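You operate a simulated robot arm through the tools that you are given. There is no shell and no other tool.

You are at the controls of a simulated robot arm. One attempt, no reset.

JOB
Wipe up the oil, then dab the orange plug in the sealant and screw it into the port.
Fine: put the rag back. What is to be rubbed or washed off counts as gone when no trace of it is left.
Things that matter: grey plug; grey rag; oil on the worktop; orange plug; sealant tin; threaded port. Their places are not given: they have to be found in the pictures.

It is judged by the outcome, as a careful person would: the job done as asked, and still so three seconds after it is handed in. It fails if anything else is knocked over, pushed out of place, dropped, spilled or broken.

ROBOT AND FRAMES
A 7-joint arm with a two-finger gripper, fixed in place. Base frame: the origin is at the foot of the arm, x ahead of it, y to its left, z up; the work surface is at about z = 0.72. Units: m, degrees, N and s.
With the tool pointing down near the work surface it reaches from about 0.3 to 0.7 m from the base axis. Its first joint turns from -66.0 to 66.0 degrees. Payload 2.45 kg.
Tool frame: the origin (TCP) lies between the finger pads and is the grasp point; the fingertips stand 0.026 m ahead of it; z points along the fingers, y is the line along which they close. The gripper opens to 0.096 m. The gripper's body begins 0.069 m behind the TCP.
Orientation is told as [roll, pitch, yaw] about the base's x, y, z axes, in that order, counted from this pose: with the fingers straight down and closing along the base's y, the tool's x points along the base's -x, its y along +y and its z along -z.

CONTROLS
- The arm moves only by the tool arm_command. Its argument "steps" is a list of rows, each a list of 7 numbers: the shift along the base's x, y, z in m, then the turn, a rotation vector about the base's x, y, z in degrees, then the finger opening in m, from 0 to 0.096. In form: [[tx, ty, tz, rx, ry, rz, gripper], ...]. A call has 1 to 20 rows; each row shifts and turns the commanded pose from where the row before left it. Rows are played at 5 a second. More than 0.05 m and 8.6 degrees between two rows, or a gripper value outside its range, and nothing of the call is played. A pose out of reach is approached as far as the arm can. The call stops where the force on the tool passes 40 N (or 10 N more than at its start, if that is more) or the arm is blocked; 0.2 s more then pass. Each finger halts on what it meets, pressing with about 41 N; the grip force reading is that of the motor and also rises with nothing between the fingers. The clock runs only during rows and for 0.2 s after the last one: add rows that do not move to give the fingers time. The reply holds the time, the measured pose of the TCP, the force on the tool along the base axes, the opening and the grip force, in the units named above and with some noise, with the torque about the TCP (base axes, N m) and any sound that the robot's microphone picked up.
- Cameras (640 x 400 px; columns grow to the right, rows downward): "scene" is fixed at [0.1386, -0.3811, 1.4154]; the picture's right is [0.94, -0.34, 0.00], its down [-0.22, -0.61, -0.76] and it looks along [0.26, 0.71, -0.65] (base axes); focal length 331 px, centre (320, 200). "wrist" rides on the gripper at [0.082, 0.003, -0.098] in the tool frame; the picture's right is [-0.04, 1.00, 0.00], its down [-0.73, -0.03, -0.68] and it looks along [-0.68, -0.03, 0.73] (tool axes); focal length 256 px, centre (320, 200).
- snapshot(camera): a new picture of that camera. The clock stands still meanwhile.
- locate(camera, pixels): for up to 12 pixels [column, row] of the newest picture of that camera ("zoom" is the newest enlarged one), the place [x, y, z] in the base frame of the surface seen there, good to about 0.002 m. The clock stands still meanwhile.
- inspect(camera, box): a new picture of the part [left, top, right, bottom] of that camera's present view, enlarged. The clock stands still meanwhile.
- job_done(): hands the job in; it is judged then, once.

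Open the gripper and draw the arm clear of the work before you hand the job in, unless the task says otherwise.

The tools are called after "Call:" by a JSON object that holds its "op" and its "data". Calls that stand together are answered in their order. arm_command: Moves the arm, as the interface text tells. Its arguments: {"type":"object","properties":{"steps":{"type":"array","items":{"type":"array","items":{"type":"number"}}}},"required":["steps"]} The other tools are called the same way: snapshot (camera) takes a picture; locate (camera, pixels) gives the place of the surface under pixels of a picture; inspect (camera, box) takes an enlarged picture of a part of a camera's view; job_done () hands the job in.

At the start:

```text
time_s: 0.0
position: [0.3167, 0.2612, 0.953]
ee_rot: [0.0, 0.1, 0.0]
force: [0.1, -0.2, 0.0]
ft_torque: [-0.03, 0.01, -0.01]
width: 0.0961
finger_force: 0.1
```

scene: 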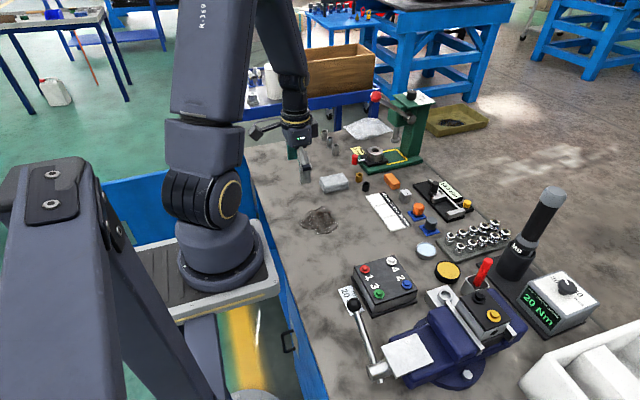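
wrist: 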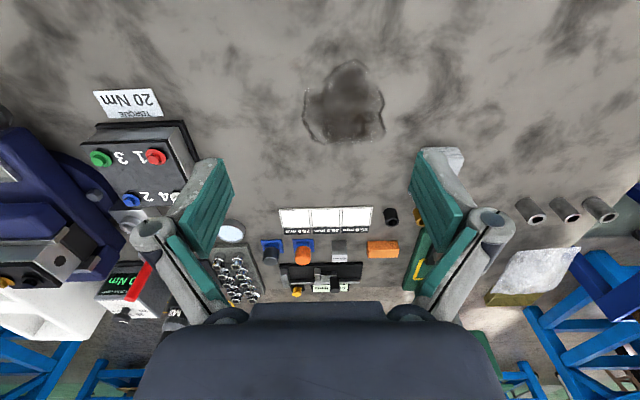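

The scene picture shows a dark oil patch near (320,220), a grey block near (333,182) and several small items around (420,210). I enlarge those parts to identify the things.

Call:
{"op": "inspect", "data": {"camera": "scene", "box": [280, 130, 440, 240]}}

Call:
{"op": "inspect", "data": {"camera": "scene", "box": [380, 170, 540, 280]}}

Call:
{"op": "inspect", "data": {"camera": "scene", "box": [330, 240, 600, 395]}}

Call:
{"op": "inspect", "data": {"camera": "wrist", "box": [220, 190, 420, 310]}}

```text
3.64 times, centred on (360, 185) of scene
```

zoom: 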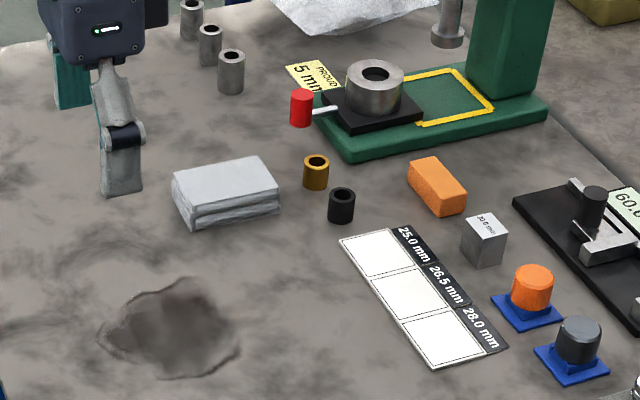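

```text
3.64 times, centred on (460, 225) of scene
```

zoom: 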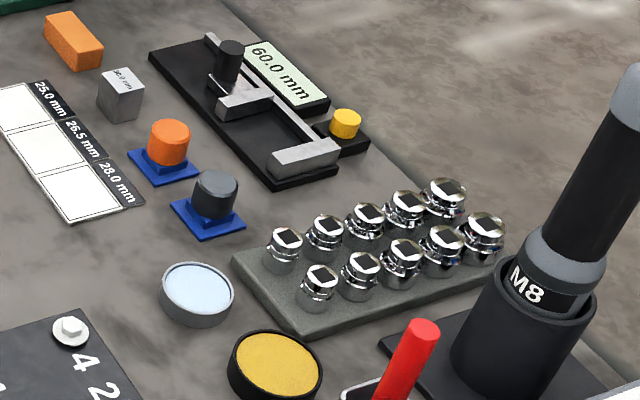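

```text
2.37 times, centred on (465, 318) of scene
```

zoom: 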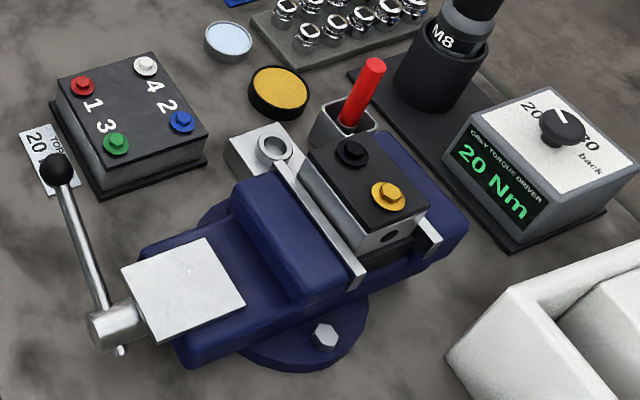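

```text
3.20 times, centred on (320, 250) of wrist
```

zoom: 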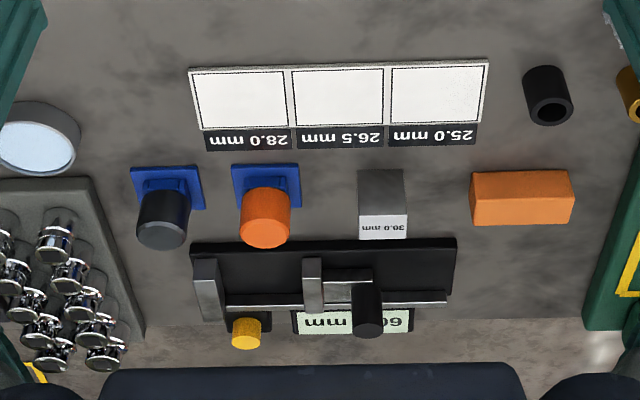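

The enlarged views show the folded grey rag, the oil patch, plugs on blue stands, two round tins (light-blue and yellow) and a ring-like hole beside the vise. I locate the places and look closer at the tins and port.

Call:
{"op": "locate", "data": {"camera": "scene", "pixels": [[333, 180], [320, 221], [418, 207], [432, 222], [427, 250], [447, 270], [446, 303], [440, 292], [306, 222], [336, 228], [322, 209], [322, 233]]}}

Call:
{"op": "inspect", "data": {"camera": "scene", "box": [400, 235, 500, 335]}}

Call:
{"op": "inspect", "data": {"camera": "scene", "box": [400, 190, 450, 240]}}

Call:
{"op": "inspect", "data": {"camera": "wrist", "box": [0, 100, 260, 330]}}

```text
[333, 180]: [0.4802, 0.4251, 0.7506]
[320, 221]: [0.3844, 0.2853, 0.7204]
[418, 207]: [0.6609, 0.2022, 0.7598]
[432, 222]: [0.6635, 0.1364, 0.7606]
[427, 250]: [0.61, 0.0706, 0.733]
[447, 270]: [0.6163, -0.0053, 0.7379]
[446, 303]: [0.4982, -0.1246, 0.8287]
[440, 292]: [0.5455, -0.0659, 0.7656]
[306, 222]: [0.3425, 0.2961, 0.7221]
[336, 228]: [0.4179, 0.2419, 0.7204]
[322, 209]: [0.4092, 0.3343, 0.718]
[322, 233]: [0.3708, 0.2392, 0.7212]
```

```text
4.00 times, centred on (450, 285) of scene
```

zoom: 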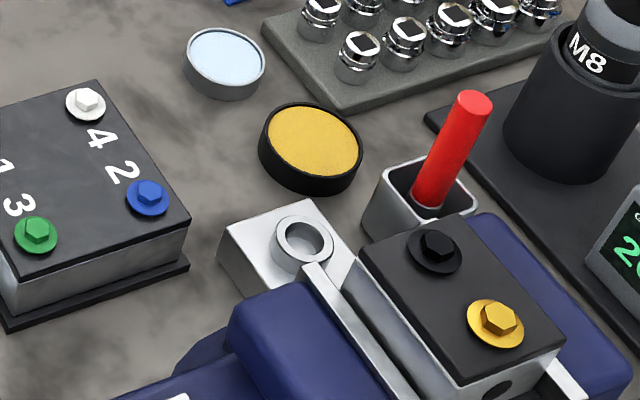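

```text
8.00 times, centred on (425, 215) of scene
```

zoom: 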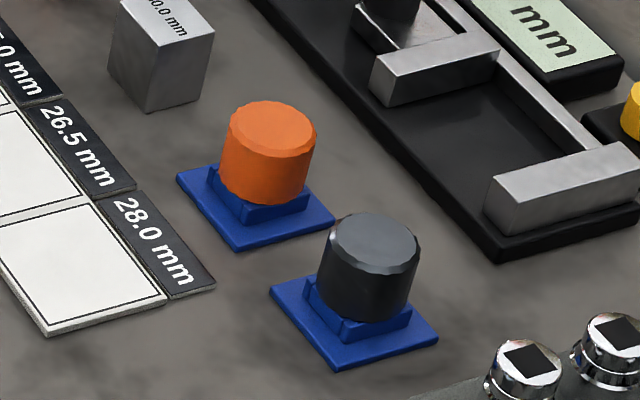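

```text
1.74 times, centred on (130, 215) of wrist
```

zoom: 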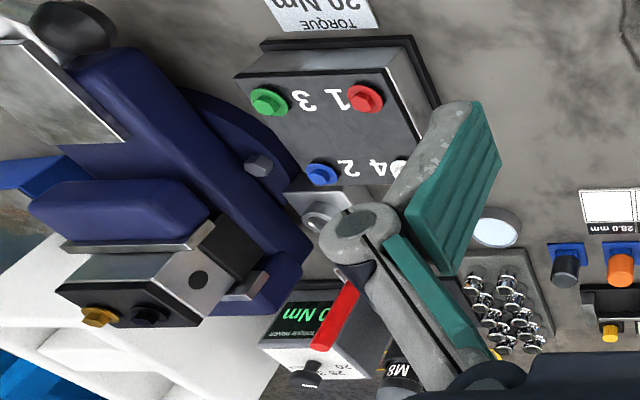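

I now measure the rag's corners (zoom box 310–350 columns) and the tin edges with an enlarged view of the rag.

Call:
{"op": "inspect", "data": {"camera": "scene", "box": [310, 160, 360, 200]}}

Call:
{"op": "inspect", "data": {"camera": "scene", "box": [295, 195, 345, 245]}}

```text
10.00 times, centred on (335, 180) of scene
```

zoom: 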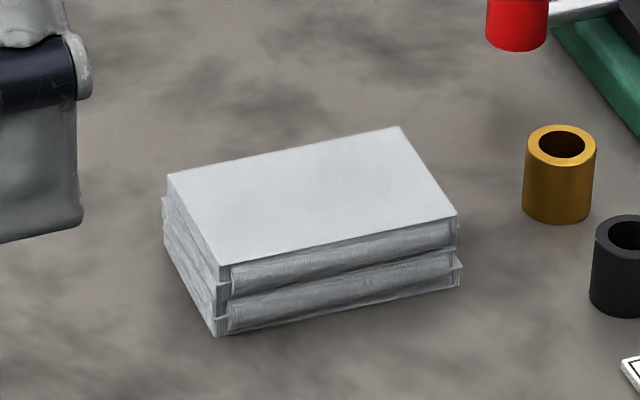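

```text
8.00 times, centred on (320, 220) of scene
```

zoom: 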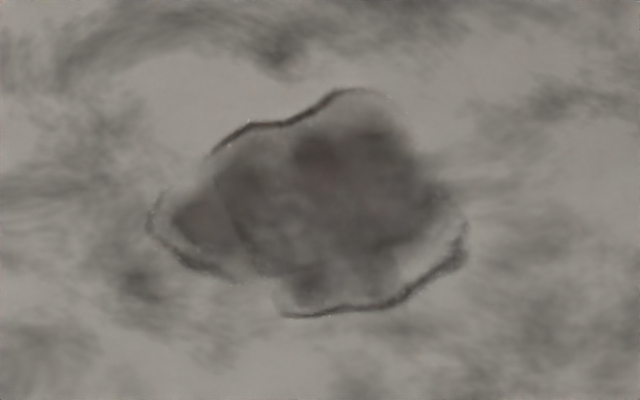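

The oil patch spans zoom pixels (145–468, 85–320). I locate its edge points.

Call:
{"op": "locate", "data": {"camera": "zoom", "pixels": [[148, 225], [210, 155], [270, 122], [345, 88], [395, 105], [435, 185], [466, 230], [455, 262], [400, 300], [290, 317], [220, 275], [165, 250]]}}

Call:
{"op": "locate", "data": {"camera": "scene", "pixels": [[320, 177.5], [343, 173], [349, 181.5], [325, 186.5], [325, 193], [349.5, 188.5], [319.7, 184], [335, 180]]}}

```text
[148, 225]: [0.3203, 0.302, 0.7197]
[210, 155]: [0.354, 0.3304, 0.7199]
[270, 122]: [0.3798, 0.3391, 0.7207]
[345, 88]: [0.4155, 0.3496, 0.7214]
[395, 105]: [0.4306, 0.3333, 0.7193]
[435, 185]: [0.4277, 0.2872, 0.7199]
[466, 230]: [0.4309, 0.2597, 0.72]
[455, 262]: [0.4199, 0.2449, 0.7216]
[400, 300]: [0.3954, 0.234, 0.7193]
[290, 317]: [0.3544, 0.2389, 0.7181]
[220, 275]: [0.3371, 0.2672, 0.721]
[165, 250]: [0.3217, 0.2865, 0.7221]
```

```text
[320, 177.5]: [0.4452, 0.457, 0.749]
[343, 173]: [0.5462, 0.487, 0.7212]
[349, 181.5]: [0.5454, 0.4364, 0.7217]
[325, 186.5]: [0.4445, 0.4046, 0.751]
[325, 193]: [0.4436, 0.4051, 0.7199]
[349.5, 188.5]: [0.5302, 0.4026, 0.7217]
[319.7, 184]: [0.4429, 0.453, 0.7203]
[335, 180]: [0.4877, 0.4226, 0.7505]
```

The ring of the port sits at scene pixel (446,296). I locate the ring, tin rims and plug edges in fresh enlargements.

Call:
{"op": "inspect", "data": {"camera": "scene", "box": [425, 280, 465, 310]}}

Call:
{"op": "locate", "data": {"camera": "zoom", "pixels": [[320, 200], [250, 200], [330, 150], [200, 150], [160, 220], [280, 100], [300, 260], [400, 200], [350, 220], [290, 180]]}}

```text
13.33 times, centred on (445, 295) of scene
```

zoom: 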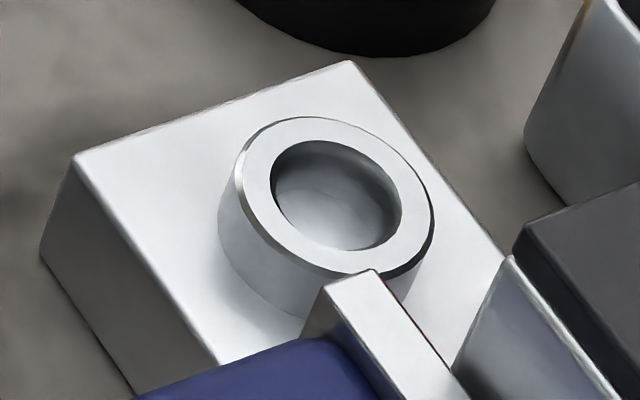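

```text
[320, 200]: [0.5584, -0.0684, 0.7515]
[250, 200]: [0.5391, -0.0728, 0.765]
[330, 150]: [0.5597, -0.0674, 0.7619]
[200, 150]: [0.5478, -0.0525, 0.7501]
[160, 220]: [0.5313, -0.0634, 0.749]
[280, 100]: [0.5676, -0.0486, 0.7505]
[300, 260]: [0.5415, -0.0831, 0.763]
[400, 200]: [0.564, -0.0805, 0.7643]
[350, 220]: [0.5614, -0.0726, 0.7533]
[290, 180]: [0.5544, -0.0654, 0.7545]
```

The ring top is around z 0.765 at roughly (0.553,-0.073). I measure ring edges and the surrounding vise heights for clearance.

Call:
{"op": "locate", "data": {"camera": "zoom", "pixels": [[256, 190], [418, 215], [318, 128], [345, 262], [336, 195], [370, 290], [340, 290], [510, 270], [560, 220], [570, 260], [260, 370], [575, 100]]}}

Call:
{"op": "locate", "data": {"camera": "scene", "pixels": [[478, 298], [494, 315], [484, 262], [457, 276], [470, 285], [452, 300], [460, 315], [430, 310], [466, 250], [515, 240], [553, 195], [505, 300]]}}

```text
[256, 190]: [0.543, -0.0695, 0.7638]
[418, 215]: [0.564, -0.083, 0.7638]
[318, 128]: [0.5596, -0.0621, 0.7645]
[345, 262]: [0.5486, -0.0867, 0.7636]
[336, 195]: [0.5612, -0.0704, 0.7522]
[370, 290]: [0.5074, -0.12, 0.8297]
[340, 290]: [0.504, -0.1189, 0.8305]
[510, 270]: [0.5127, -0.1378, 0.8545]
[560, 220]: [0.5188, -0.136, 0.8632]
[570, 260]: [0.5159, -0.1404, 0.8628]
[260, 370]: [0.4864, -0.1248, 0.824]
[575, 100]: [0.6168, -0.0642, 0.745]
```

```text
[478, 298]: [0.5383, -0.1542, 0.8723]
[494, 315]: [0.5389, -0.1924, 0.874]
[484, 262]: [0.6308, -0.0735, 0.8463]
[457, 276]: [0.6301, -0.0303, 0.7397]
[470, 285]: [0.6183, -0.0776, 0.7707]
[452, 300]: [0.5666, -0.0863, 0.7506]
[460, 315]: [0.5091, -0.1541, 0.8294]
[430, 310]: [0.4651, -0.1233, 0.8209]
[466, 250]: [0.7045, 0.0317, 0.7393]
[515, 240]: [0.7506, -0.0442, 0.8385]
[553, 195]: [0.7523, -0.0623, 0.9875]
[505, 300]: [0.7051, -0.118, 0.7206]
```

Rag: x 0.444–0.53, y 0.405–0.458, top z 0.751. I move above the rag with the open gripper to look with the wrist camera.

Call:
{"op": "arm_command", "data": {"steps": [[0.028, 0.0283, -0.015, 0, 0, 0, 0.096], [0.028, 0.0283, -0.015, 0, 0, 0, 0.096], [0.028, 0.0283, -0.015, 0, 0, 0, 0.096], [0.028, 0.0283, -0.015, 0, 0, 0, 0.096], [0.028, 0.0283, -0.015, 0, 0, 0, 0.096], [0.028, 0.0283, -0.015, 0, 0, 0, 0.096], [0, 0, 0, 0, 0, 0, 0.096]]}}

Call:
{"op": "snapshot", "data": {"camera": "wrist"}}

```text
time_s: 1.6
position: [0.4851, 0.4276, 0.8637]
ee_rot: [-0.1, 0.0, 0.0]
force: [0.1, -0.1, 0.1]
ft_torque: [0.02, -0.01, 0.01]
width: 0.0962
finger_force: 0.1
```

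```text
taken
```

wrist: 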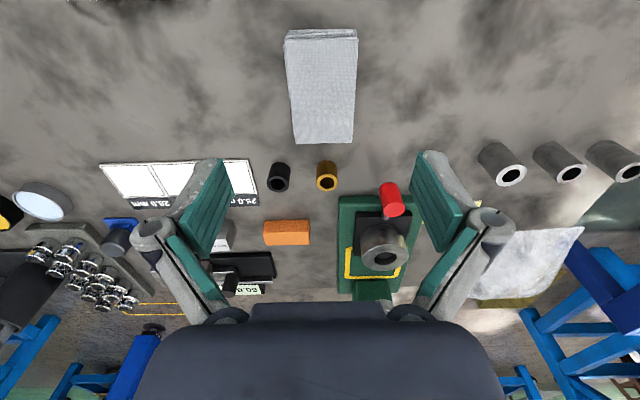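

The rag shows in the wrist picture spanning (283–358, 30–145). I locate its corners.

Call:
{"op": "locate", "data": {"camera": "wrist", "pixels": [[288, 42], [355, 40], [297, 140], [350, 140], [320, 90], [287, 34], [355, 33], [276, 170], [326, 170], [392, 190]]}}

Call:
{"op": "inspect", "data": {"camera": "wrist", "box": [260, 10, 400, 200]}}

```text
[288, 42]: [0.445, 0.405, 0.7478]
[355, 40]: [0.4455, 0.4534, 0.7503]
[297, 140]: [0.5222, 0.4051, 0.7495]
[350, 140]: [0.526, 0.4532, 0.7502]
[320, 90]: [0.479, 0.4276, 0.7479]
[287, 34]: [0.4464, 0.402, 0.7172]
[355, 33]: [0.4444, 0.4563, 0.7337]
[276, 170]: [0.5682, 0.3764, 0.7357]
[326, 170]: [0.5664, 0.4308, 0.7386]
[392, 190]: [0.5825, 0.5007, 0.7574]
```

```text
2.11 times, centred on (330, 105) of wrist
```

zoom: 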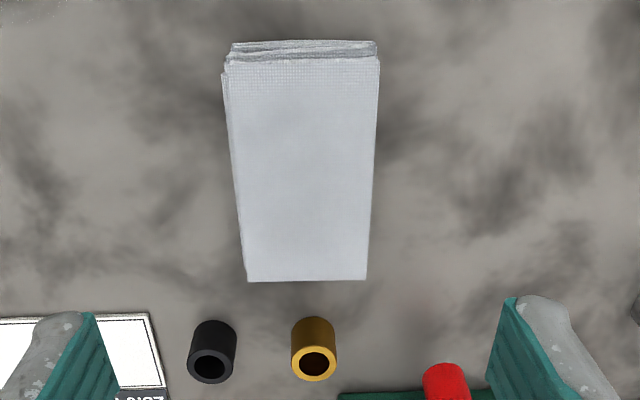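

Rag centre is about (0.485, 0.429) and the gripper is aligned above it. I lower to TCP z ≈ 0.755 and close on the rag.

Call:
{"op": "arm_command", "data": {"steps": [[0, 0.0014, -0.04, 0, 0, 0, 0.096], [0, 0, -0.04, 0, 0, 0, 0.096], [0, 0, -0.028, 0, 0, 0, 0.096], [0, 0, 0, 0, 0, 0, 0.096], [0, 0, 0, 0, 0, 0, 0.07], [0, 0, 0, 0, 0, 0, 0.05], [0, 0, 0, 0, 0, 0, 0.045], [0, 0, 0, 0, 0, 0, 0.04], [0, 0, 0, 0, 0, 0, 0.04], [0, 0, 0, 0, 0, 0, 0.04]]}}

Call:
{"op": "snapshot", "data": {"camera": "wrist"}}

```text
time_s: 3.8
position: [0.4831, 0.4301, 0.7555]
ee_rot: [0.0, 0.0, 0.0]
force: [-1.1, -0.2, 1.3]
ft_torque: [-0.1, -0.01, 0.01]
width: 0.0539
finger_force: 41.5
```

```text
taken
```

wrist: 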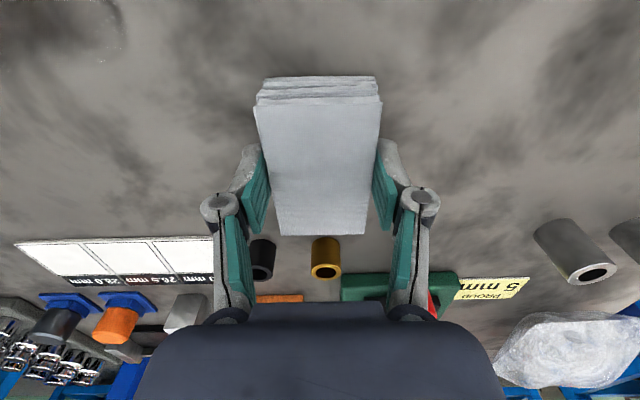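

The rag is gripped (width 0.054, 41 N). I lift it 4 cm and carry it over the oil's far edge at (0.405, 0.355), then lower to contact.

Call:
{"op": "arm_command", "data": {"steps": [[0, 0, 0.02, 0, 0, 0, 0.04], [0, 0, 0.02, 0, 0, 0, 0.04], [-0.026, -0.025, 0, 0, 0, 0, 0.04], [-0.026, -0.025, 0, 0, 0, 0, 0.04], [-0.026, -0.025, 0, 0, 0, 0, 0.04], [0, 0, 0, 0, 0, 0, 0.04], [0, 0, -0.02, 0, 0, 0, 0.04], [0, 0, -0.012, 0, 0, 0, 0.04], [0, 0, -0.004, 0, 0, 0, 0.04], [0, 0, 0, 0, 0, 0, 0.04]]}}

Call:
{"op": "snapshot", "data": {"camera": "wrist"}}

Call:
{"op": "snapshot", "data": {"camera": "scene"}}

```text
time_s: 6.0
position: [0.4069, 0.3566, 0.7597]
ee_rot: [0.0, 0.1, 0.0]
force: [-0.6, 0.5, -0.2]
ft_torque: [-0.01, -0.03, 0.01]
width: 0.0539
finger_force: 40.6
```

```text
taken
```

wrist: 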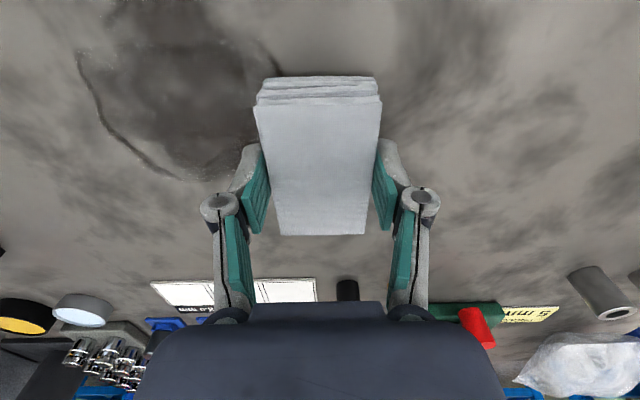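

```text
taken
```

scene: 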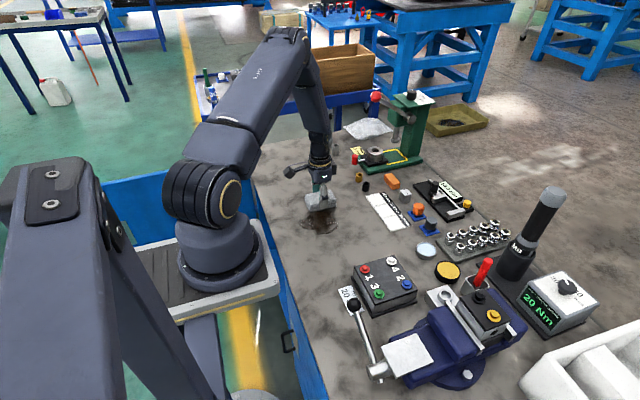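

No contact yet (z 0.7597, force near 0). I lower in small steps until the rag presses the table.

Call:
{"op": "arm_command", "data": {"steps": [[0, 0, -0.003, 0, 0, 0, 0.04], [0, 0, -0.0015, 0, 0, 0, 0.04], [0, 0, -0.001, 0, 0, 0, 0.04], [0, 0, 0, 0, 0, 0, 0.04]]}}

```text
time_s: 7.0
position: [0.4072, 0.3567, 0.7558]
ee_rot: [0.0, 0.0, 0.0]
force: [-6.5, -11.1, 34.0]
ft_torque: [-0.33, 0.26, 0.01]
width: 0.0539
finger_force: 40.7
```

Contact force is 34 N, stiffer than needed, so I raise 1 mm and re-read.

Call:
{"op": "arm_command", "data": {"steps": [[0, 0, 0.001, 0, 0, 0, 0.04], [0, 0, 0, 0, 0, 0, 0.04]]}}

```text
time_s: 7.6
position: [0.4078, 0.3562, 0.7551]
ee_rot: [0.0, -0.1, 0.1]
force: [-1.0, -4.7, 18.0]
ft_torque: [-0.25, 0.12, 0.01]
width: 0.0538
finger_force: 41.1
```

Now 18 N at rest; I ease another 0.5 mm and make a first stroke toward -y across the oil in 1.5 cm rows.

Call:
{"op": "arm_command", "data": {"steps": [[0, 0, 0.0005, 0, 0, 0, 0.04], [0, -0.015, 0, 0, 0, 0, 0.04], [0, -0.015, 0, 0, 0, 0, 0.04], [0, -0.015, 0, 0, 0, 0, 0.04], [0, -0.015, 0, 0, 0, 0, 0.04], [0, -0.015, 0, 0, 0, 0, 0.04], [0, -0.015, 0, 0, 0, 0, 0.04], [0, -0.015, 0, 0, 0, 0, 0.04], [0, -0.015, 0, 0, 0, 0, 0.04], [0, 0, 0, 0, 0, 0, 0.04]]}}

Call:
{"op": "snapshot", "data": {"camera": "wrist"}}

Call:
{"op": "inspect", "data": {"camera": "scene", "box": [280, 180, 360, 250]}}

```text
time_s: 9.8
position: [0.4069, 0.2364, 0.7555]
ee_rot: [-0.1, -0.1, 0.0]
force: [0.3, -0.6, 0.1]
ft_torque: [0.0, -0.01, 0.0]
width: 0.0537
finger_force: 40.9
```

```text
taken
```

wrist: 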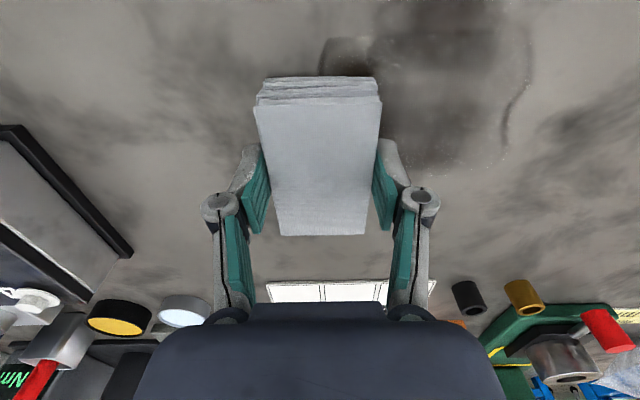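

```text
5.71 times, centred on (320, 215) of scene
```

zoom: 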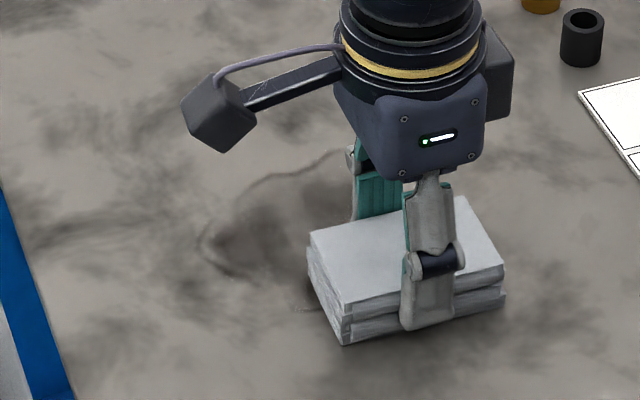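

Contact faded along the stroke (force ≈ 0) and the oil is only partly faded. I lower 0.7 mm and check the force here.

Call:
{"op": "arm_command", "data": {"steps": [[0, -0.006, -0.0007, 0, 0, 0, 0.04], [0, 0, 0, 0, 0, 0, 0.04]]}}

```text
time_s: 10.4
position: [0.4079, 0.2311, 0.7559]
ee_rot: [0.1, -0.1, -0.1]
force: [0.9, 3.0, 6.0]
ft_torque: [0.03, 0.18, -0.04]
width: 0.0539
finger_force: 40.8
```

Force is about 6 N; I press slightly more and stroke back toward +y over the whole patch at x ≈ 0.405.

Call:
{"op": "arm_command", "data": {"steps": [[0, 0, -0.0004, 0, 0, 0, 0.04], [0, 0.015, 0, 0, 0, 0, 0.04], [0, 0.015, 0, 0, 0, 0, 0.04], [0, 0.015, 0, 0, 0, 0, 0.04], [0, 0.015, 0, 0, 0, 0, 0.04], [0, 0.015, 0, 0, 0, 0, 0.04], [0, 0.015, 0, 0, 0, 0, 0.04], [0, 0.015, 0, 0, 0, 0, 0.04], [0, 0.015, 0, 0, 0, 0, 0.04], [0, 0, 0, 0, 0, 0, 0.04]]}}

Call:
{"op": "snapshot", "data": {"camera": "wrist"}}

```text
time_s: 12.6
position: [0.4058, 0.3503, 0.7542]
ee_rot: [0.1, 0.0, 0.0]
force: [0.6, -7.1, 21.7]
ft_torque: [-0.31, 0.07, 0.05]
width: 0.0539
finger_force: 40.7
```

```text
taken
```

wrist: 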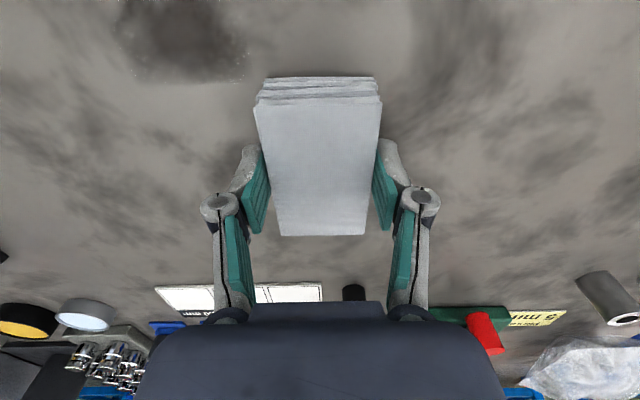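

The x ≈ 0.405 lane is clean; oil remains at the upper left (x < 0.365). I slide to x ≈ 0.35 and stroke toward -y then back.

Call:
{"op": "arm_command", "data": {"steps": [[-0.014, 0, 0, 0, 0, 0, 0.04], [-0.014, 0, 0, 0, 0, 0, 0.04], [-0.014, 0, 0, 0, 0, 0, 0.04], [-0.013, 0, 0, 0, 0, 0, 0.04], [0, -0.015, 0, 0, 0, 0, 0.04], [0, -0.015, 0, 0, 0, 0, 0.04], [0, -0.015, 0, 0, 0, 0, 0.04], [0, -0.015, 0, 0, 0, 0, 0.04], [0, -0.015, 0, 0, 0, 0, 0.04], [0, -0.015, 0, 0, 0, 0, 0.04], [0, -0.015, 0, 0, 0, 0, 0.04], [0, -0.015, 0, 0, 0, 0, 0.04], [0, 0, 0, 0, 0, 0, 0.04]]}}

Call:
{"op": "snapshot", "data": {"camera": "wrist"}}

Call:
{"op": "inspect", "data": {"camera": "scene", "box": [280, 180, 360, 250]}}

```text
time_s: 15.4
position: [0.3522, 0.2298, 0.7547]
ee_rot: [0.0, 0.0, 0.0]
force: [-0.4, 7.4, 14.1]
ft_torque: [0.41, -0.13, 0.01]
width: 0.0539
finger_force: 40.8
```

```text
taken
```

wrist: 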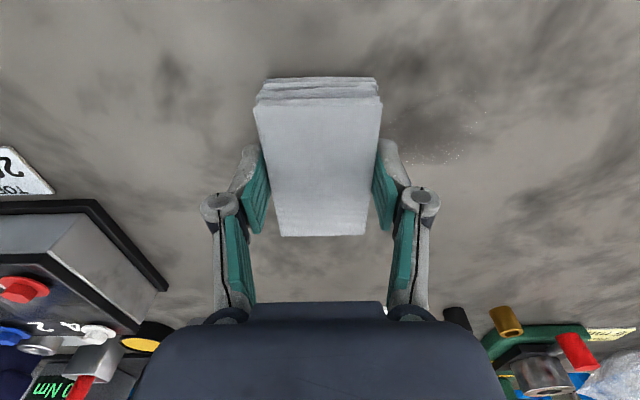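

```text
5.71 times, centred on (320, 215) of scene
```

zoom: 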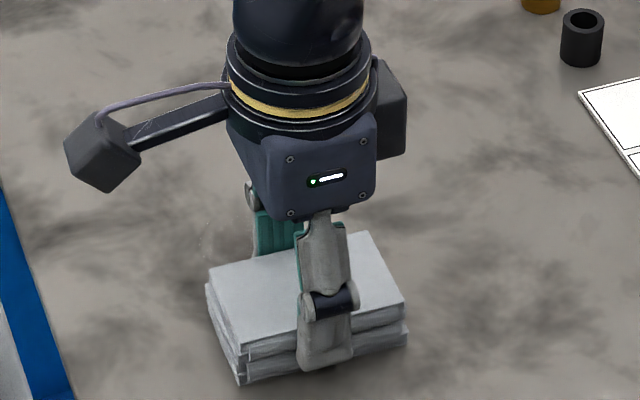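

Most oil is gone; faint specks remain around wrist (450,140). I go back along +y at x ≈ 0.345 with the same pressure, then a lane at x ≈ 0.378.

Call:
{"op": "arm_command", "data": {"steps": [[-0.01, 0, 0, 0, 0, 0, 0.04], [0, 0.015, 0, 0, 0, 0, 0.04], [0, 0.015, 0, 0, 0, 0, 0.04], [0, 0.015, 0, 0, 0, 0, 0.04], [0, 0.015, 0, 0, 0, 0, 0.04], [0, 0.015, 0, 0, 0, 0, 0.04], [0, 0.015, 0, 0, 0, 0, 0.04], [0, 0.015, 0, 0, 0, 0, 0.04], [0, 0.015, 0, 0, 0, 0, 0.04], [0, 0, 0, 0, 0, 0, 0.04]]}}

Call:
{"op": "arm_command", "data": {"steps": [[0.012, 0, 0, 0, 0, 0, 0.04], [0.012, 0, 0, 0, 0, 0, 0.04], [0.012, 0, 0, 0, 0, 0, 0.04], [0, -0.015, 0, 0, 0, 0, 0.04], [0, -0.015, 0, 0, 0, 0, 0.04], [0, -0.015, 0, 0, 0, 0, 0.04], [0, -0.015, 0, 0, 0, 0, 0.04], [0, -0.015, 0, 0, 0, 0, 0.04], [0, -0.015, 0, 0, 0, 0, 0.04], [0, -0.015, 0, 0, 0, 0, 0.04], [0, -0.015, 0, 0, 0, 0, 0.04], [0, 0, 0, 0, 0, 0, 0.04]]}}

Call:
{"op": "snapshot", "data": {"camera": "wrist"}}

Call:
{"op": "inspect", "data": {"camera": "scene", "box": [280, 180, 360, 250]}}

```text
time_s: 16.0
position: [0.3406, 0.2403, 0.7551]
ee_rot: [-0.3, 0.1, -0.1]
force: [-2.1, 1.0, 7.3]
ft_torque: [0.14, -0.09, 0.01]
width: 0.0539
finger_force: 40.9
stopped in row 3: the force on the tool passed its limit at 40 N (the readings are from after the stop); the commanded pose is now the measured one
```

```text
time_s: 18.2
position: [0.3776, 0.1412, 0.7537]
ee_rot: [-0.3, 0.1, -0.1]
force: [-1.4, -1.3, 10.8]
ft_torque: [0.01, -0.04, -0.02]
width: 0.0538
finger_force: 40.8
stopped in row 10: the force on the tool passed its limit at 42 N (the readings are from after the stop); the commanded pose is now the measured one
```

```text
taken
```

wrist: 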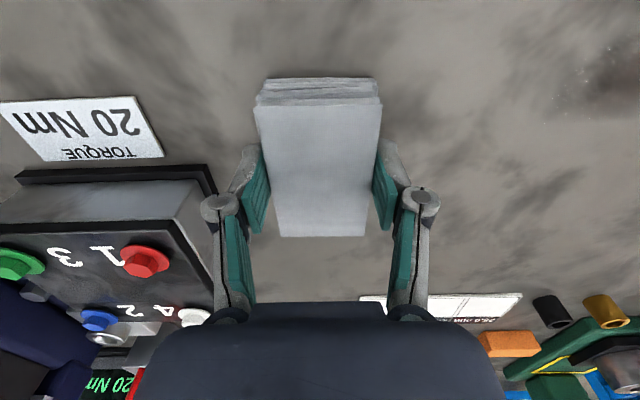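

```text
5.71 times, centred on (320, 215) of scene
```

zoom: 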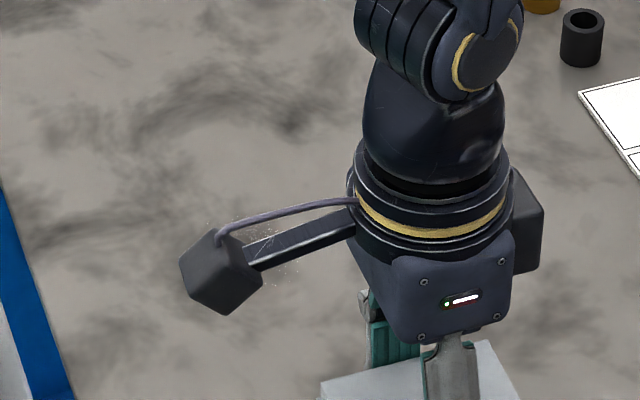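

Because the first call stopped early, the second stroke ran on to y 0.141; nothing was touched in the pictures. I lift the rag clear and move it to the far +y side to view the oil area.

Call:
{"op": "arm_command", "data": {"steps": [[0, 0, 0.02, 0, 0, 0, 0.04], [0, 0, 0.03, 0, 0, 0, 0.04], [0, 0.045, 0, 0, 0, 0, 0.04], [0, 0.045, 0, 0, 0, 0, 0.04], [0, 0.045, 0, 0, 0, 0, 0.04], [0, 0.045, 0, 0, 0, 0, 0.04], [0, 0.045, 0, 0, 0, 0, 0.04], [0, 0.03, 0, 0, 0, 0, 0.04], [0, 0, 0, 0, 0, 0, 0.04]]}}

Call:
{"op": "inspect", "data": {"camera": "scene", "box": [280, 180, 360, 250]}}

Call:
{"op": "snapshot", "data": {"camera": "wrist"}}

```text
time_s: 20.2
position: [0.3765, 0.3963, 0.8043]
ee_rot: [-0.3, 0.1, -0.2]
force: [-0.2, -0.3, 0.5]
ft_torque: [-0.01, 0.0, 0.0]
width: 0.054
finger_force: 41.1
```

```text
5.71 times, centred on (320, 215) of scene
```

zoom: 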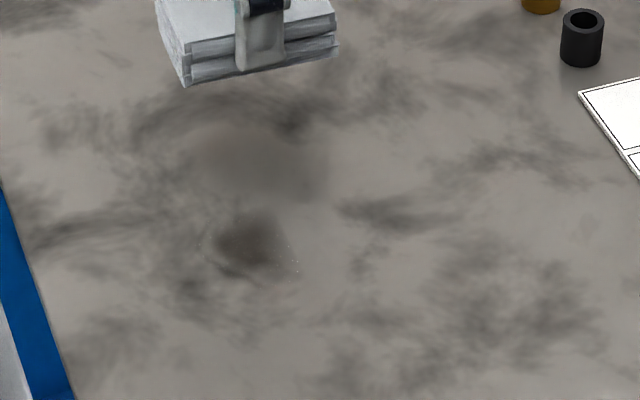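

```text
taken
```

wrist: 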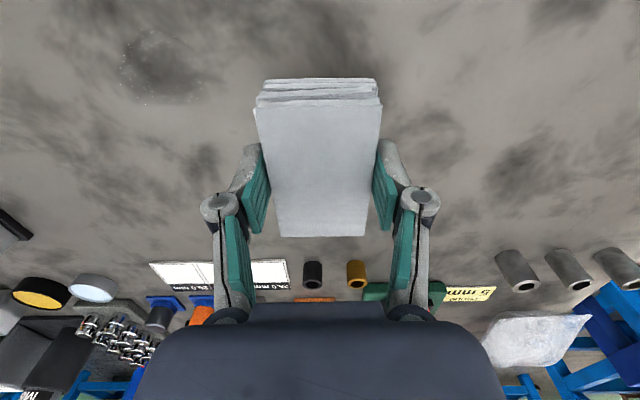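

A dark remnant stays at zoom (210–300, 210–280), and a soft shade above it looks like the rag's shadow. I locate the remnant.

Call:
{"op": "inspect", "data": {"camera": "scene", "box": [290, 205, 340, 240]}}

Call:
{"op": "locate", "data": {"camera": "scene", "pixels": [[300.5, 223], [308, 217], [316, 226], [308, 229], [308, 223]]}}

Call:
{"op": "inspect", "data": {"camera": "wrist", "box": [80, 0, 300, 140]}}

```text
11.43 times, centred on (315, 222) of scene
```

zoom: 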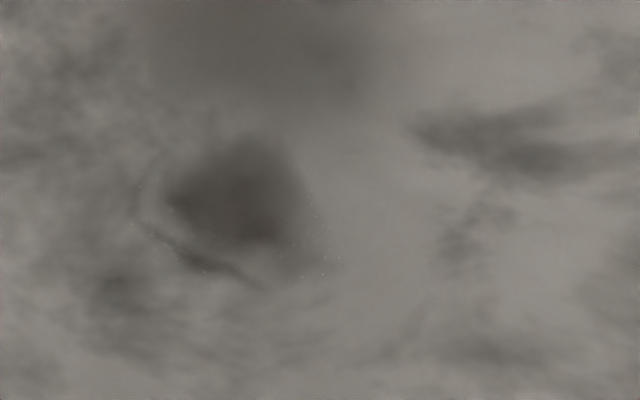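

```text
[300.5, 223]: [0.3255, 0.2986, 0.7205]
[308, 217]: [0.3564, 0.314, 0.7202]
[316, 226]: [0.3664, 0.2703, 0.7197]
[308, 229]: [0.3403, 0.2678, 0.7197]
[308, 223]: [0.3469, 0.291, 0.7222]
```

```text
2.86 times, centred on (190, 70) of wrist
```

zoom: 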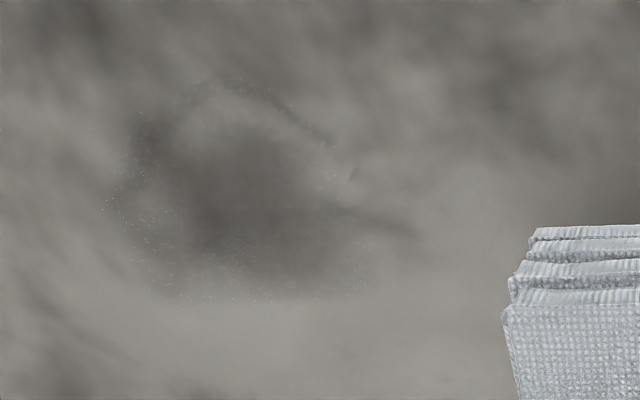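

The remnant is at x 0.325–0.37, y 0.268–0.315. I bring the rag to (0.345, 0.335), correct the small tilt and lower near contact.

Call:
{"op": "arm_command", "data": {"steps": [[-0.016, -0.031, 0, 0.3, 0, 0.2, 0.04], [-0.016, -0.03, 0, 0, 0, 0, 0.04], [0, 0, -0.03, 0, 0, 0, 0.04], [0, 0, -0.015, 0, 0, 0, 0.04], [0, 0, -0.004, 0, 0, 0, 0.04], [0, 0, 0, 0, 0, 0, 0.04]]}}

```text
time_s: 21.6
position: [0.3461, 0.3359, 0.7561]
ee_rot: [0.0, 0.1, 0.0]
force: [-0.2, -0.2, -0.7]
ft_torque: [-0.03, 0.0, -0.01]
width: 0.0541
finger_force: 40.9
```

No contact yet at z 0.7561. I lower another 1.3 mm and read the force.

Call:
{"op": "arm_command", "data": {"steps": [[0, 0, -0.0008, 0, 0, 0, 0.04], [0, 0, -0.0006, 0, 0, 0, 0.04], [0, 0, 0, 0, 0, 0, 0.04]]}}

```text
time_s: 22.4
position: [0.3479, 0.3351, 0.7558]
ee_rot: [0.1, 0.0, 0.0]
force: [-2.9, -1.2, 12.4]
ft_torque: [-0.32, 0.0, -0.04]
width: 0.054
finger_force: 40.6
```

Contact at 12 N. I rub over the remnant with short back-and-forth strokes between y 0.335 and 0.25.

Call:
{"op": "arm_command", "data": {"steps": [[0, -0.012, -0.0003, 0, 0, 0, 0.04], [0, -0.012, 0, 0, 0, 0, 0.04], [0, -0.012, 0, 0, 0, 0, 0.04], [0, -0.012, 0, 0, 0, 0, 0.04], [0, -0.012, 0, 0, 0, 0, 0.04], [0, -0.012, 0, 0, 0, 0, 0.04], [0, -0.012, 0, 0, 0, 0, 0.04], [0, 0, 0, 0, 0, 0, 0.04]]}}

```text
time_s: 24.2
position: [0.3462, 0.2527, 0.7537]
ee_rot: [0.2, -0.1, 0.1]
force: [1.1, 14.7, 32.4]
ft_torque: [0.25, 0.01, 0.02]
width: 0.054
finger_force: 40.9
```

Force rose to 32 N, so I raise 0.7 mm and stroke back toward +y.

Call:
{"op": "arm_command", "data": {"steps": [[0, 0, 0.0008, 0, 0, 0, 0.04], [0, 0.012, 0, 0, 0, 0, 0.04], [0, 0.012, 0, 0, 0, 0, 0.04], [0, 0.012, 0, 0, 0, 0, 0.04], [0, 0.012, 0, 0, 0, 0, 0.04], [0, 0.012, 0, 0, 0, 0, 0.04], [0, 0.012, 0, 0, 0, 0, 0.04], [0, 0.012, 0, 0, 0, 0, 0.04], [0, 0, 0, 0, 0, 0, 0.04]]}}

Call:
{"op": "inspect", "data": {"camera": "scene", "box": [280, 180, 360, 250]}}

Call:
{"op": "inspect", "data": {"camera": "wrist", "box": [60, 0, 300, 150]}}

```text
time_s: 26.2
position: [0.3436, 0.3354, 0.7548]
ee_rot: [0.0, 0.1, 0.1]
force: [-0.2, -0.3, 0.4]
ft_torque: [-0.02, 0.02, 0.0]
width: 0.0539
finger_force: 41.2
```

```text
5.71 times, centred on (320, 215) of scene
```

zoom: 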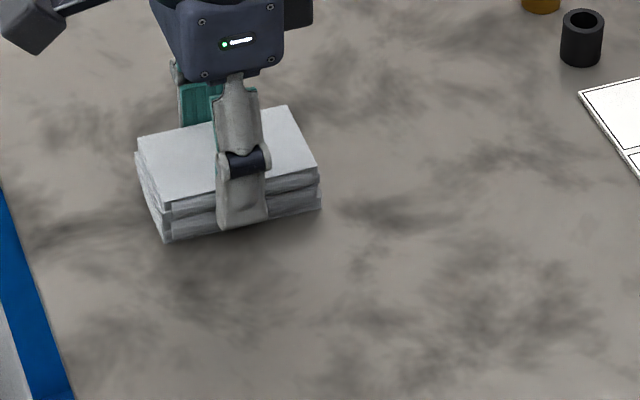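

```text
2.67 times, centred on (180, 75) of wrist
```

zoom: 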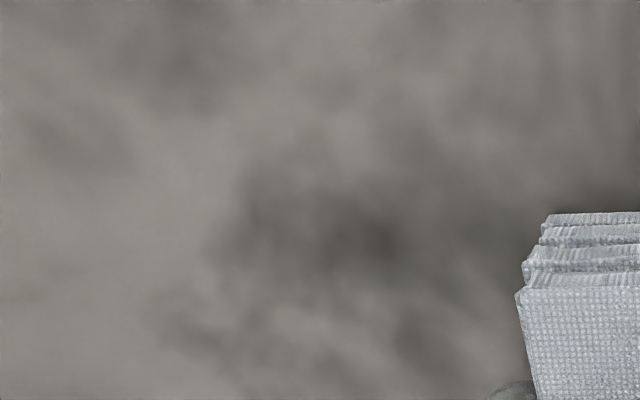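

The area below the rag looks clean. I lift and pull back to +y to view the whole former patch.

Call:
{"op": "arm_command", "data": {"steps": [[0, 0, 0.02, 0, 0, 0, 0.04], [0, 0, 0.03, 0, 0, 0, 0.04], [0.02, 0.04, 0, 0, 0, 0, 0.04], [0.03, 0.03, 0.01, 0, 0, 0, 0.04], [0.04, 0.02, 0.01, 0, 0, 0, 0.04], [0.04, 0.01, 0.01, 0, 0, 0, 0.04], [0, 0, 0, 0, 0, 0, 0.04]]}}

Call:
{"op": "inspect", "data": {"camera": "scene", "box": [280, 190, 350, 245]}}

Call:
{"op": "inspect", "data": {"camera": "scene", "box": [300, 200, 380, 270]}}

Call:
{"op": "inspect", "data": {"camera": "scene", "box": [260, 180, 320, 235]}}

```text
time_s: 27.8
position: [0.4767, 0.4346, 0.8359]
ee_rot: [0.0, 0.1, 0.0]
force: [-0.2, -0.4, -0.4]
ft_torque: [0.02, 0.05, 0.01]
width: 0.054
finger_force: 41.3
```

```text
7.27 times, centred on (315, 218) of scene
```

zoom: 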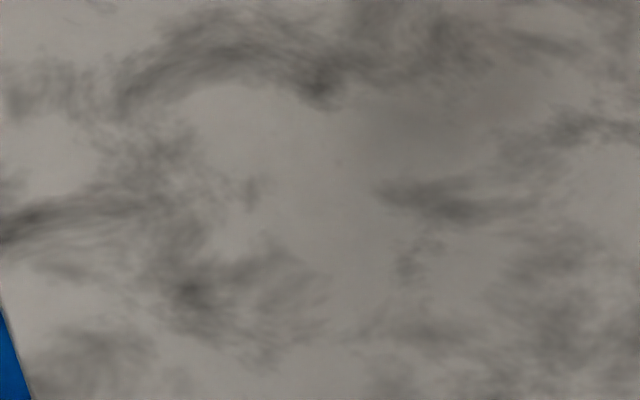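

```text
5.71 times, centred on (340, 235) of scene
```

zoom: 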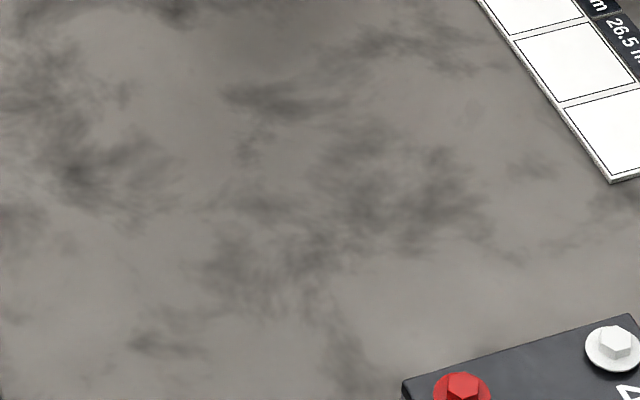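

```text
7.27 times, centred on (290, 208) of scene
```

zoom: 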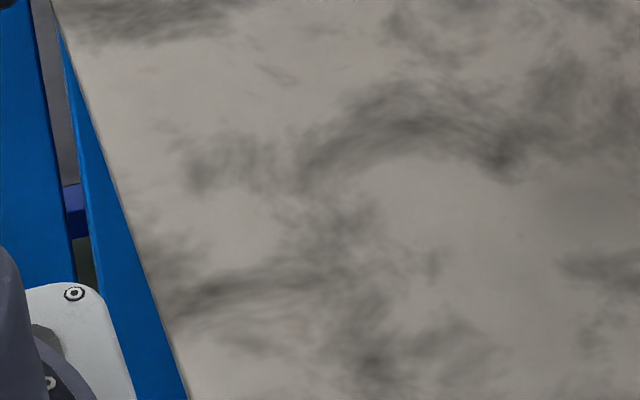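

The patch appears gone; I check a faint mark at scene (305,217) more closely.

Call:
{"op": "inspect", "data": {"camera": "scene", "box": [293, 208, 323, 226]}}

Call:
{"op": "inspect", "data": {"camera": "scene", "box": [310, 200, 345, 240]}}

Call:
{"op": "locate", "data": {"camera": "scene", "pixels": [[305.5, 216.5], [306, 221]]}}

```text
16.00 times, centred on (308, 217) of scene
```

zoom: 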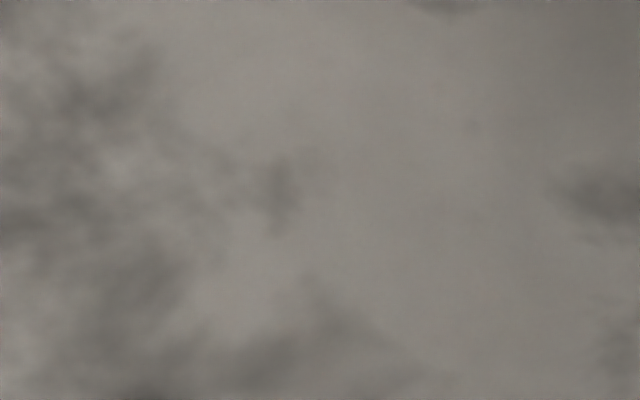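

```text
10.00 times, centred on (328, 220) of scene
```

zoom: 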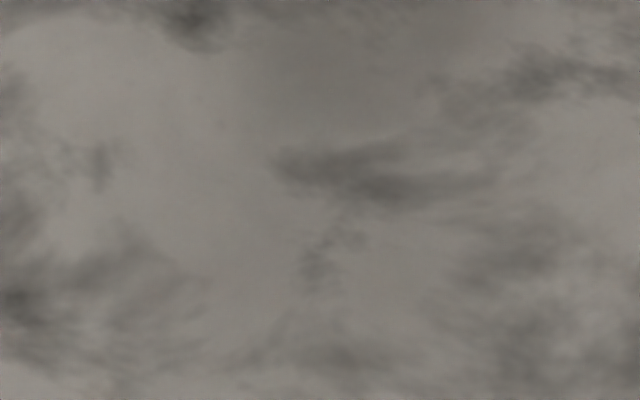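

```text
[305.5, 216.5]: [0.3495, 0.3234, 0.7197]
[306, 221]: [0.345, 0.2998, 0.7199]
```

Remaining marks have the same grey tone as the table's natural mottling. To be sure no thin film is left, I make one more full pass over the area, starting at (0.352, 0.355).

Call:
{"op": "arm_command", "data": {"steps": [[-0.04, -0.026, 0, 0, 0, 0, 0.04], [-0.04, -0.026, 0, 0, 0, 0, 0.04], [-0.04, -0.026, 0, 0, 0, 0, 0.04], [-0.004, 0, -0.04, 0, 0, 0, 0.04], [0, 0, -0.03, 0, 0, 0, 0.04], [0, 0, -0.01, 0, 0, 0, 0.04], [0, 0, 0, 0, 0, 0, 0.04]]}}

```text
time_s: 29.4
position: [0.3513, 0.357, 0.7548]
ee_rot: [0.0, 0.1, 0.0]
force: [-0.8, -0.7, 2.7]
ft_torque: [-0.19, 0.07, -0.03]
width: 0.0539
finger_force: 40.7
```

Light contact (3 N). I add 0.7 mm and stroke toward -y down to 0.23.

Call:
{"op": "arm_command", "data": {"steps": [[0, 0, -0.0007, 0, 0, 0, 0.04], [0, -0.013, 0, 0, 0, 0, 0.04], [0, -0.013, 0, 0, 0, 0, 0.04], [0, -0.013, 0, 0, 0, 0, 0.04], [0, -0.013, 0, 0, 0, 0, 0.04], [0, -0.013, 0, 0, 0, 0, 0.04], [0, -0.013, 0.0001, 0, 0, 0, 0.04], [0, -0.013, 0.0001, 0, 0, 0, 0.04], [0, -0.013, 0.0001, 0, 0, 0, 0.04], [0, -0.013, 0.0001, 0, 0, 0, 0.04], [0, -0.01, 0.0001, 0, 0, 0, 0.04], [0, 0, 0, 0, 0, 0, 0.04]]}}

```text
time_s: 32.0
position: [0.3519, 0.23, 0.7555]
ee_rot: [0.0, 0.0, 0.0]
force: [0.3, 8.7, 18.5]
ft_torque: [0.33, -0.17, 0.09]
width: 0.0541
finger_force: 41.1
```

Good, 18 N at the end of the stroke. I slide to x ≈ 0.395 and stroke back toward +y.

Call:
{"op": "arm_command", "data": {"steps": [[0.012, 0, 0.0001, 0, 0, 0, 0.04], [0.012, 0, 0, 0, 0, 0, 0.04], [0.012, 0, 0, 0, 0, 0, 0.04], [0.006, 0, 0, 0, 0, 0, 0.04], [0, 0.013, 0, 0, 0, 0, 0.04], [0, 0.013, 0, 0, 0, 0, 0.04], [0, 0.013, 0, 0, 0, 0, 0.04], [0, 0.013, 0, 0, 0, 0, 0.04], [0, 0.013, 0, 0, 0, 0, 0.04], [0, 0.013, -0.0001, 0, 0, 0, 0.04], [0, 0.013, -0.0001, 0, 0, 0, 0.04], [0, 0.013, -0.0001, 0, 0, 0, 0.04], [0, 0.013, -0.0001, 0, 0, 0, 0.04], [0, 0.01, 0, 0, 0, 0, 0.04], [0, 0, 0, 0, 0, 0, 0.04]]}}

```text
time_s: 35.2
position: [0.3955, 0.3571, 0.7544]
ee_rot: [0.0, 0.1, 0.1]
force: [1.1, -5.5, 20.0]
ft_torque: [-0.38, 0.14, 0.0]
width: 0.0538
finger_force: 40.9
```

20 N here. One more lane at x ≈ 0.342 toward -y to cover the near edge of the former patch.

Call:
{"op": "arm_command", "data": {"steps": [[-0.0135, 0, 0.0003, 0, 0, 0, 0.04], [-0.0135, 0, 0, 0, 0, 0, 0.04], [-0.0135, 0, 0, 0, 0, 0, 0.04], [-0.013, 0, 0, 0, 0, 0, 0.04], [0, -0.013, 0, 0, 0, 0, 0.04], [0, -0.013, 0, 0, 0, 0, 0.04], [0, -0.013, 0, 0, 0, 0, 0.04], [0, -0.013, 0, 0, 0, 0, 0.04], [0, -0.013, 0, 0, 0, 0, 0.04], [0, -0.013, 0.0001, 0, 0, 0, 0.04], [0, -0.013, 0.0001, 0, 0, 0, 0.04], [0, -0.013, 0.0001, 0, 0, 0, 0.04], [0, -0.013, 0.0001, 0, 0, 0, 0.04], [0, 0, 0, 0, 0, 0, 0.04]]}}

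```text
time_s: 38.2
position: [0.3401, 0.239, 0.7553]
ee_rot: [0.0, 0.1, 0.0]
force: [-0.5, -0.4, -0.2]
ft_torque: [-0.03, 0.01, -0.01]
width: 0.0538
finger_force: 41.0
```

Now I lift the rag and carry it back above its original spot (0.483, 0.430), then view the cleaned area again.

Call:
{"op": "arm_command", "data": {"steps": [[0, 0, 0.025, 0, 0, 0, 0.04], [0, 0, 0.025, 0, 0, 0, 0.04], [0.0238, 0.0318, 0, 0, 0, 0, 0.04], [0.0238, 0.0318, 0, 0, 0, 0, 0.04], [0.0238, 0.0318, 0, 0, 0, 0, 0.04], [0.0238, 0.0318, 0, 0, 0, 0, 0.04], [0.0238, 0.0318, 0, 0, 0, 0, 0.04], [0.0238, 0.0318, 0, 0, 0, 0, 0.04], [0, 0, 0, 0, 0, 0, 0.04]]}}

Call:
{"op": "inspect", "data": {"camera": "scene", "box": [280, 190, 350, 245]}}

Call:
{"op": "snapshot", "data": {"camera": "wrist"}}

```text
time_s: 40.2
position: [0.4834, 0.4303, 0.802]
ee_rot: [-0.1, 0.2, 0.0]
force: [0.0, 0.3, -0.5]
ft_torque: [-0.01, -0.01, 0.01]
width: 0.0537
finger_force: 40.8
```

```text
7.27 times, centred on (315, 218) of scene
```

zoom: 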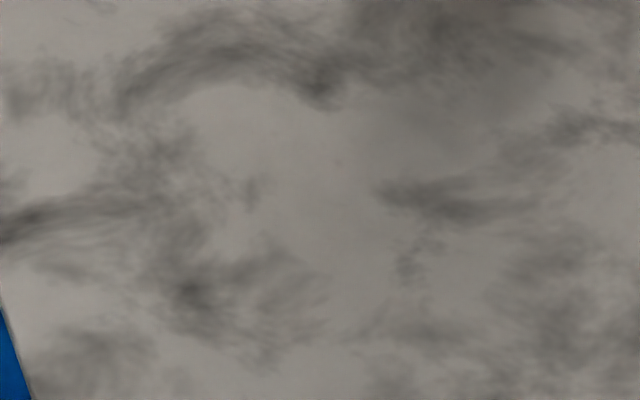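

```text
taken
```

wrist: 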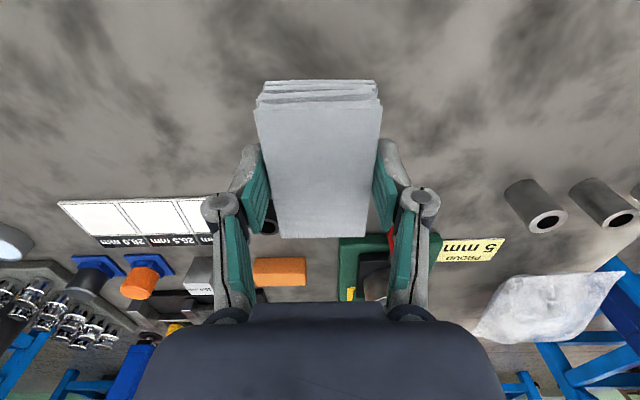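

The picture is unchanged after the extra pass, so only natural mottling remains. I lower the rag at its original place.

Call:
{"op": "arm_command", "data": {"steps": [[0, 0, -0.02, 0, 0, 0, 0.04], [0, 0, -0.02, 0, 0, 0, 0.04], [0, 0, -0.005, 0, 0, 0, 0.04], [0, 0, 0, 0, 0, 0, 0.04]]}}

```text
time_s: 41.2
position: [0.4839, 0.4321, 0.7596]
ee_rot: [0.1, 0.1, 0.0]
force: [0.1, 0.0, -0.2]
ft_torque: [-0.01, 0.04, 0.0]
width: 0.054
finger_force: 40.8
```

I lower the last few millimetres slowly until light contact.

Call:
{"op": "arm_command", "data": {"steps": [[-0.0005, -0.001, -0.0025, 0, 0, 0, 0.04], [0, 0, -0.001, 0, 0, 0, 0.04], [0, 0, 0, 0, 0, 0, 0.04]]}}

```text
time_s: 42.0
position: [0.4826, 0.4311, 0.7564]
ee_rot: [0.1, 0.0, 0.0]
force: [0.1, -0.8, 0.6]
ft_torque: [-0.01, -0.03, 0.02]
width: 0.0538
finger_force: 41.0
```

Almost no contact yet at 0.7564; I lower another 0.8 mm.

Call:
{"op": "arm_command", "data": {"steps": [[0, 0, -0.0008, 0, 0, 0, 0.04], [0, 0, 0, 0, 0, 0, 0.04]]}}

```text
time_s: 42.6
position: [0.4827, 0.4301, 0.7548]
ee_rot: [0.0, 0.1, 0.0]
force: [-0.4, 0.1, 0.0]
ft_torque: [0.03, 0.01, 0.04]
width: 0.0535
finger_force: 41.0
```

Still free; another 0.6 mm down to touch the table.

Call:
{"op": "arm_command", "data": {"steps": [[0, 0, -0.0006, 0, 0, 0, 0.04], [0, 0, 0, 0, 0, 0, 0.04]]}}

```text
time_s: 43.2
position: [0.4827, 0.4308, 0.7541]
ee_rot: [0.0, 0.1, 0.0]
force: [-0.1, 0.0, -0.3]
ft_torque: [-0.03, -0.03, 0.02]
width: 0.0538
finger_force: 41.2
```

No contact force yet; the rag may have slipped up slightly in the fingers. I continue with 0.7 mm steps.

Call:
{"op": "arm_command", "data": {"steps": [[0, 0, -0.0007, 0, 0, 0, 0.04], [0, 0, 0, 0, 0, 0, 0.04]]}}

```text
time_s: 43.8
position: [0.4826, 0.4312, 0.754]
ee_rot: [0.0, 0.1, 0.0]
force: [0.1, 0.4, -0.3]
ft_torque: [0.0, -0.03, -0.01]
width: 0.0538
finger_force: 40.7
```

Still free at 0.754; another 0.7 mm.

Call:
{"op": "arm_command", "data": {"steps": [[0, 0, -0.0007, 0, 0, 0, 0.04], [0, 0, 0, 0, 0, 0, 0.04]]}}

```text
time_s: 44.4
position: [0.4831, 0.4315, 0.7534]
ee_rot: [0.1, -0.1, 0.1]
force: [-1.4, -0.5, 5.6]
ft_torque: [-0.09, -0.09, -0.01]
width: 0.0539
finger_force: 41.0
```

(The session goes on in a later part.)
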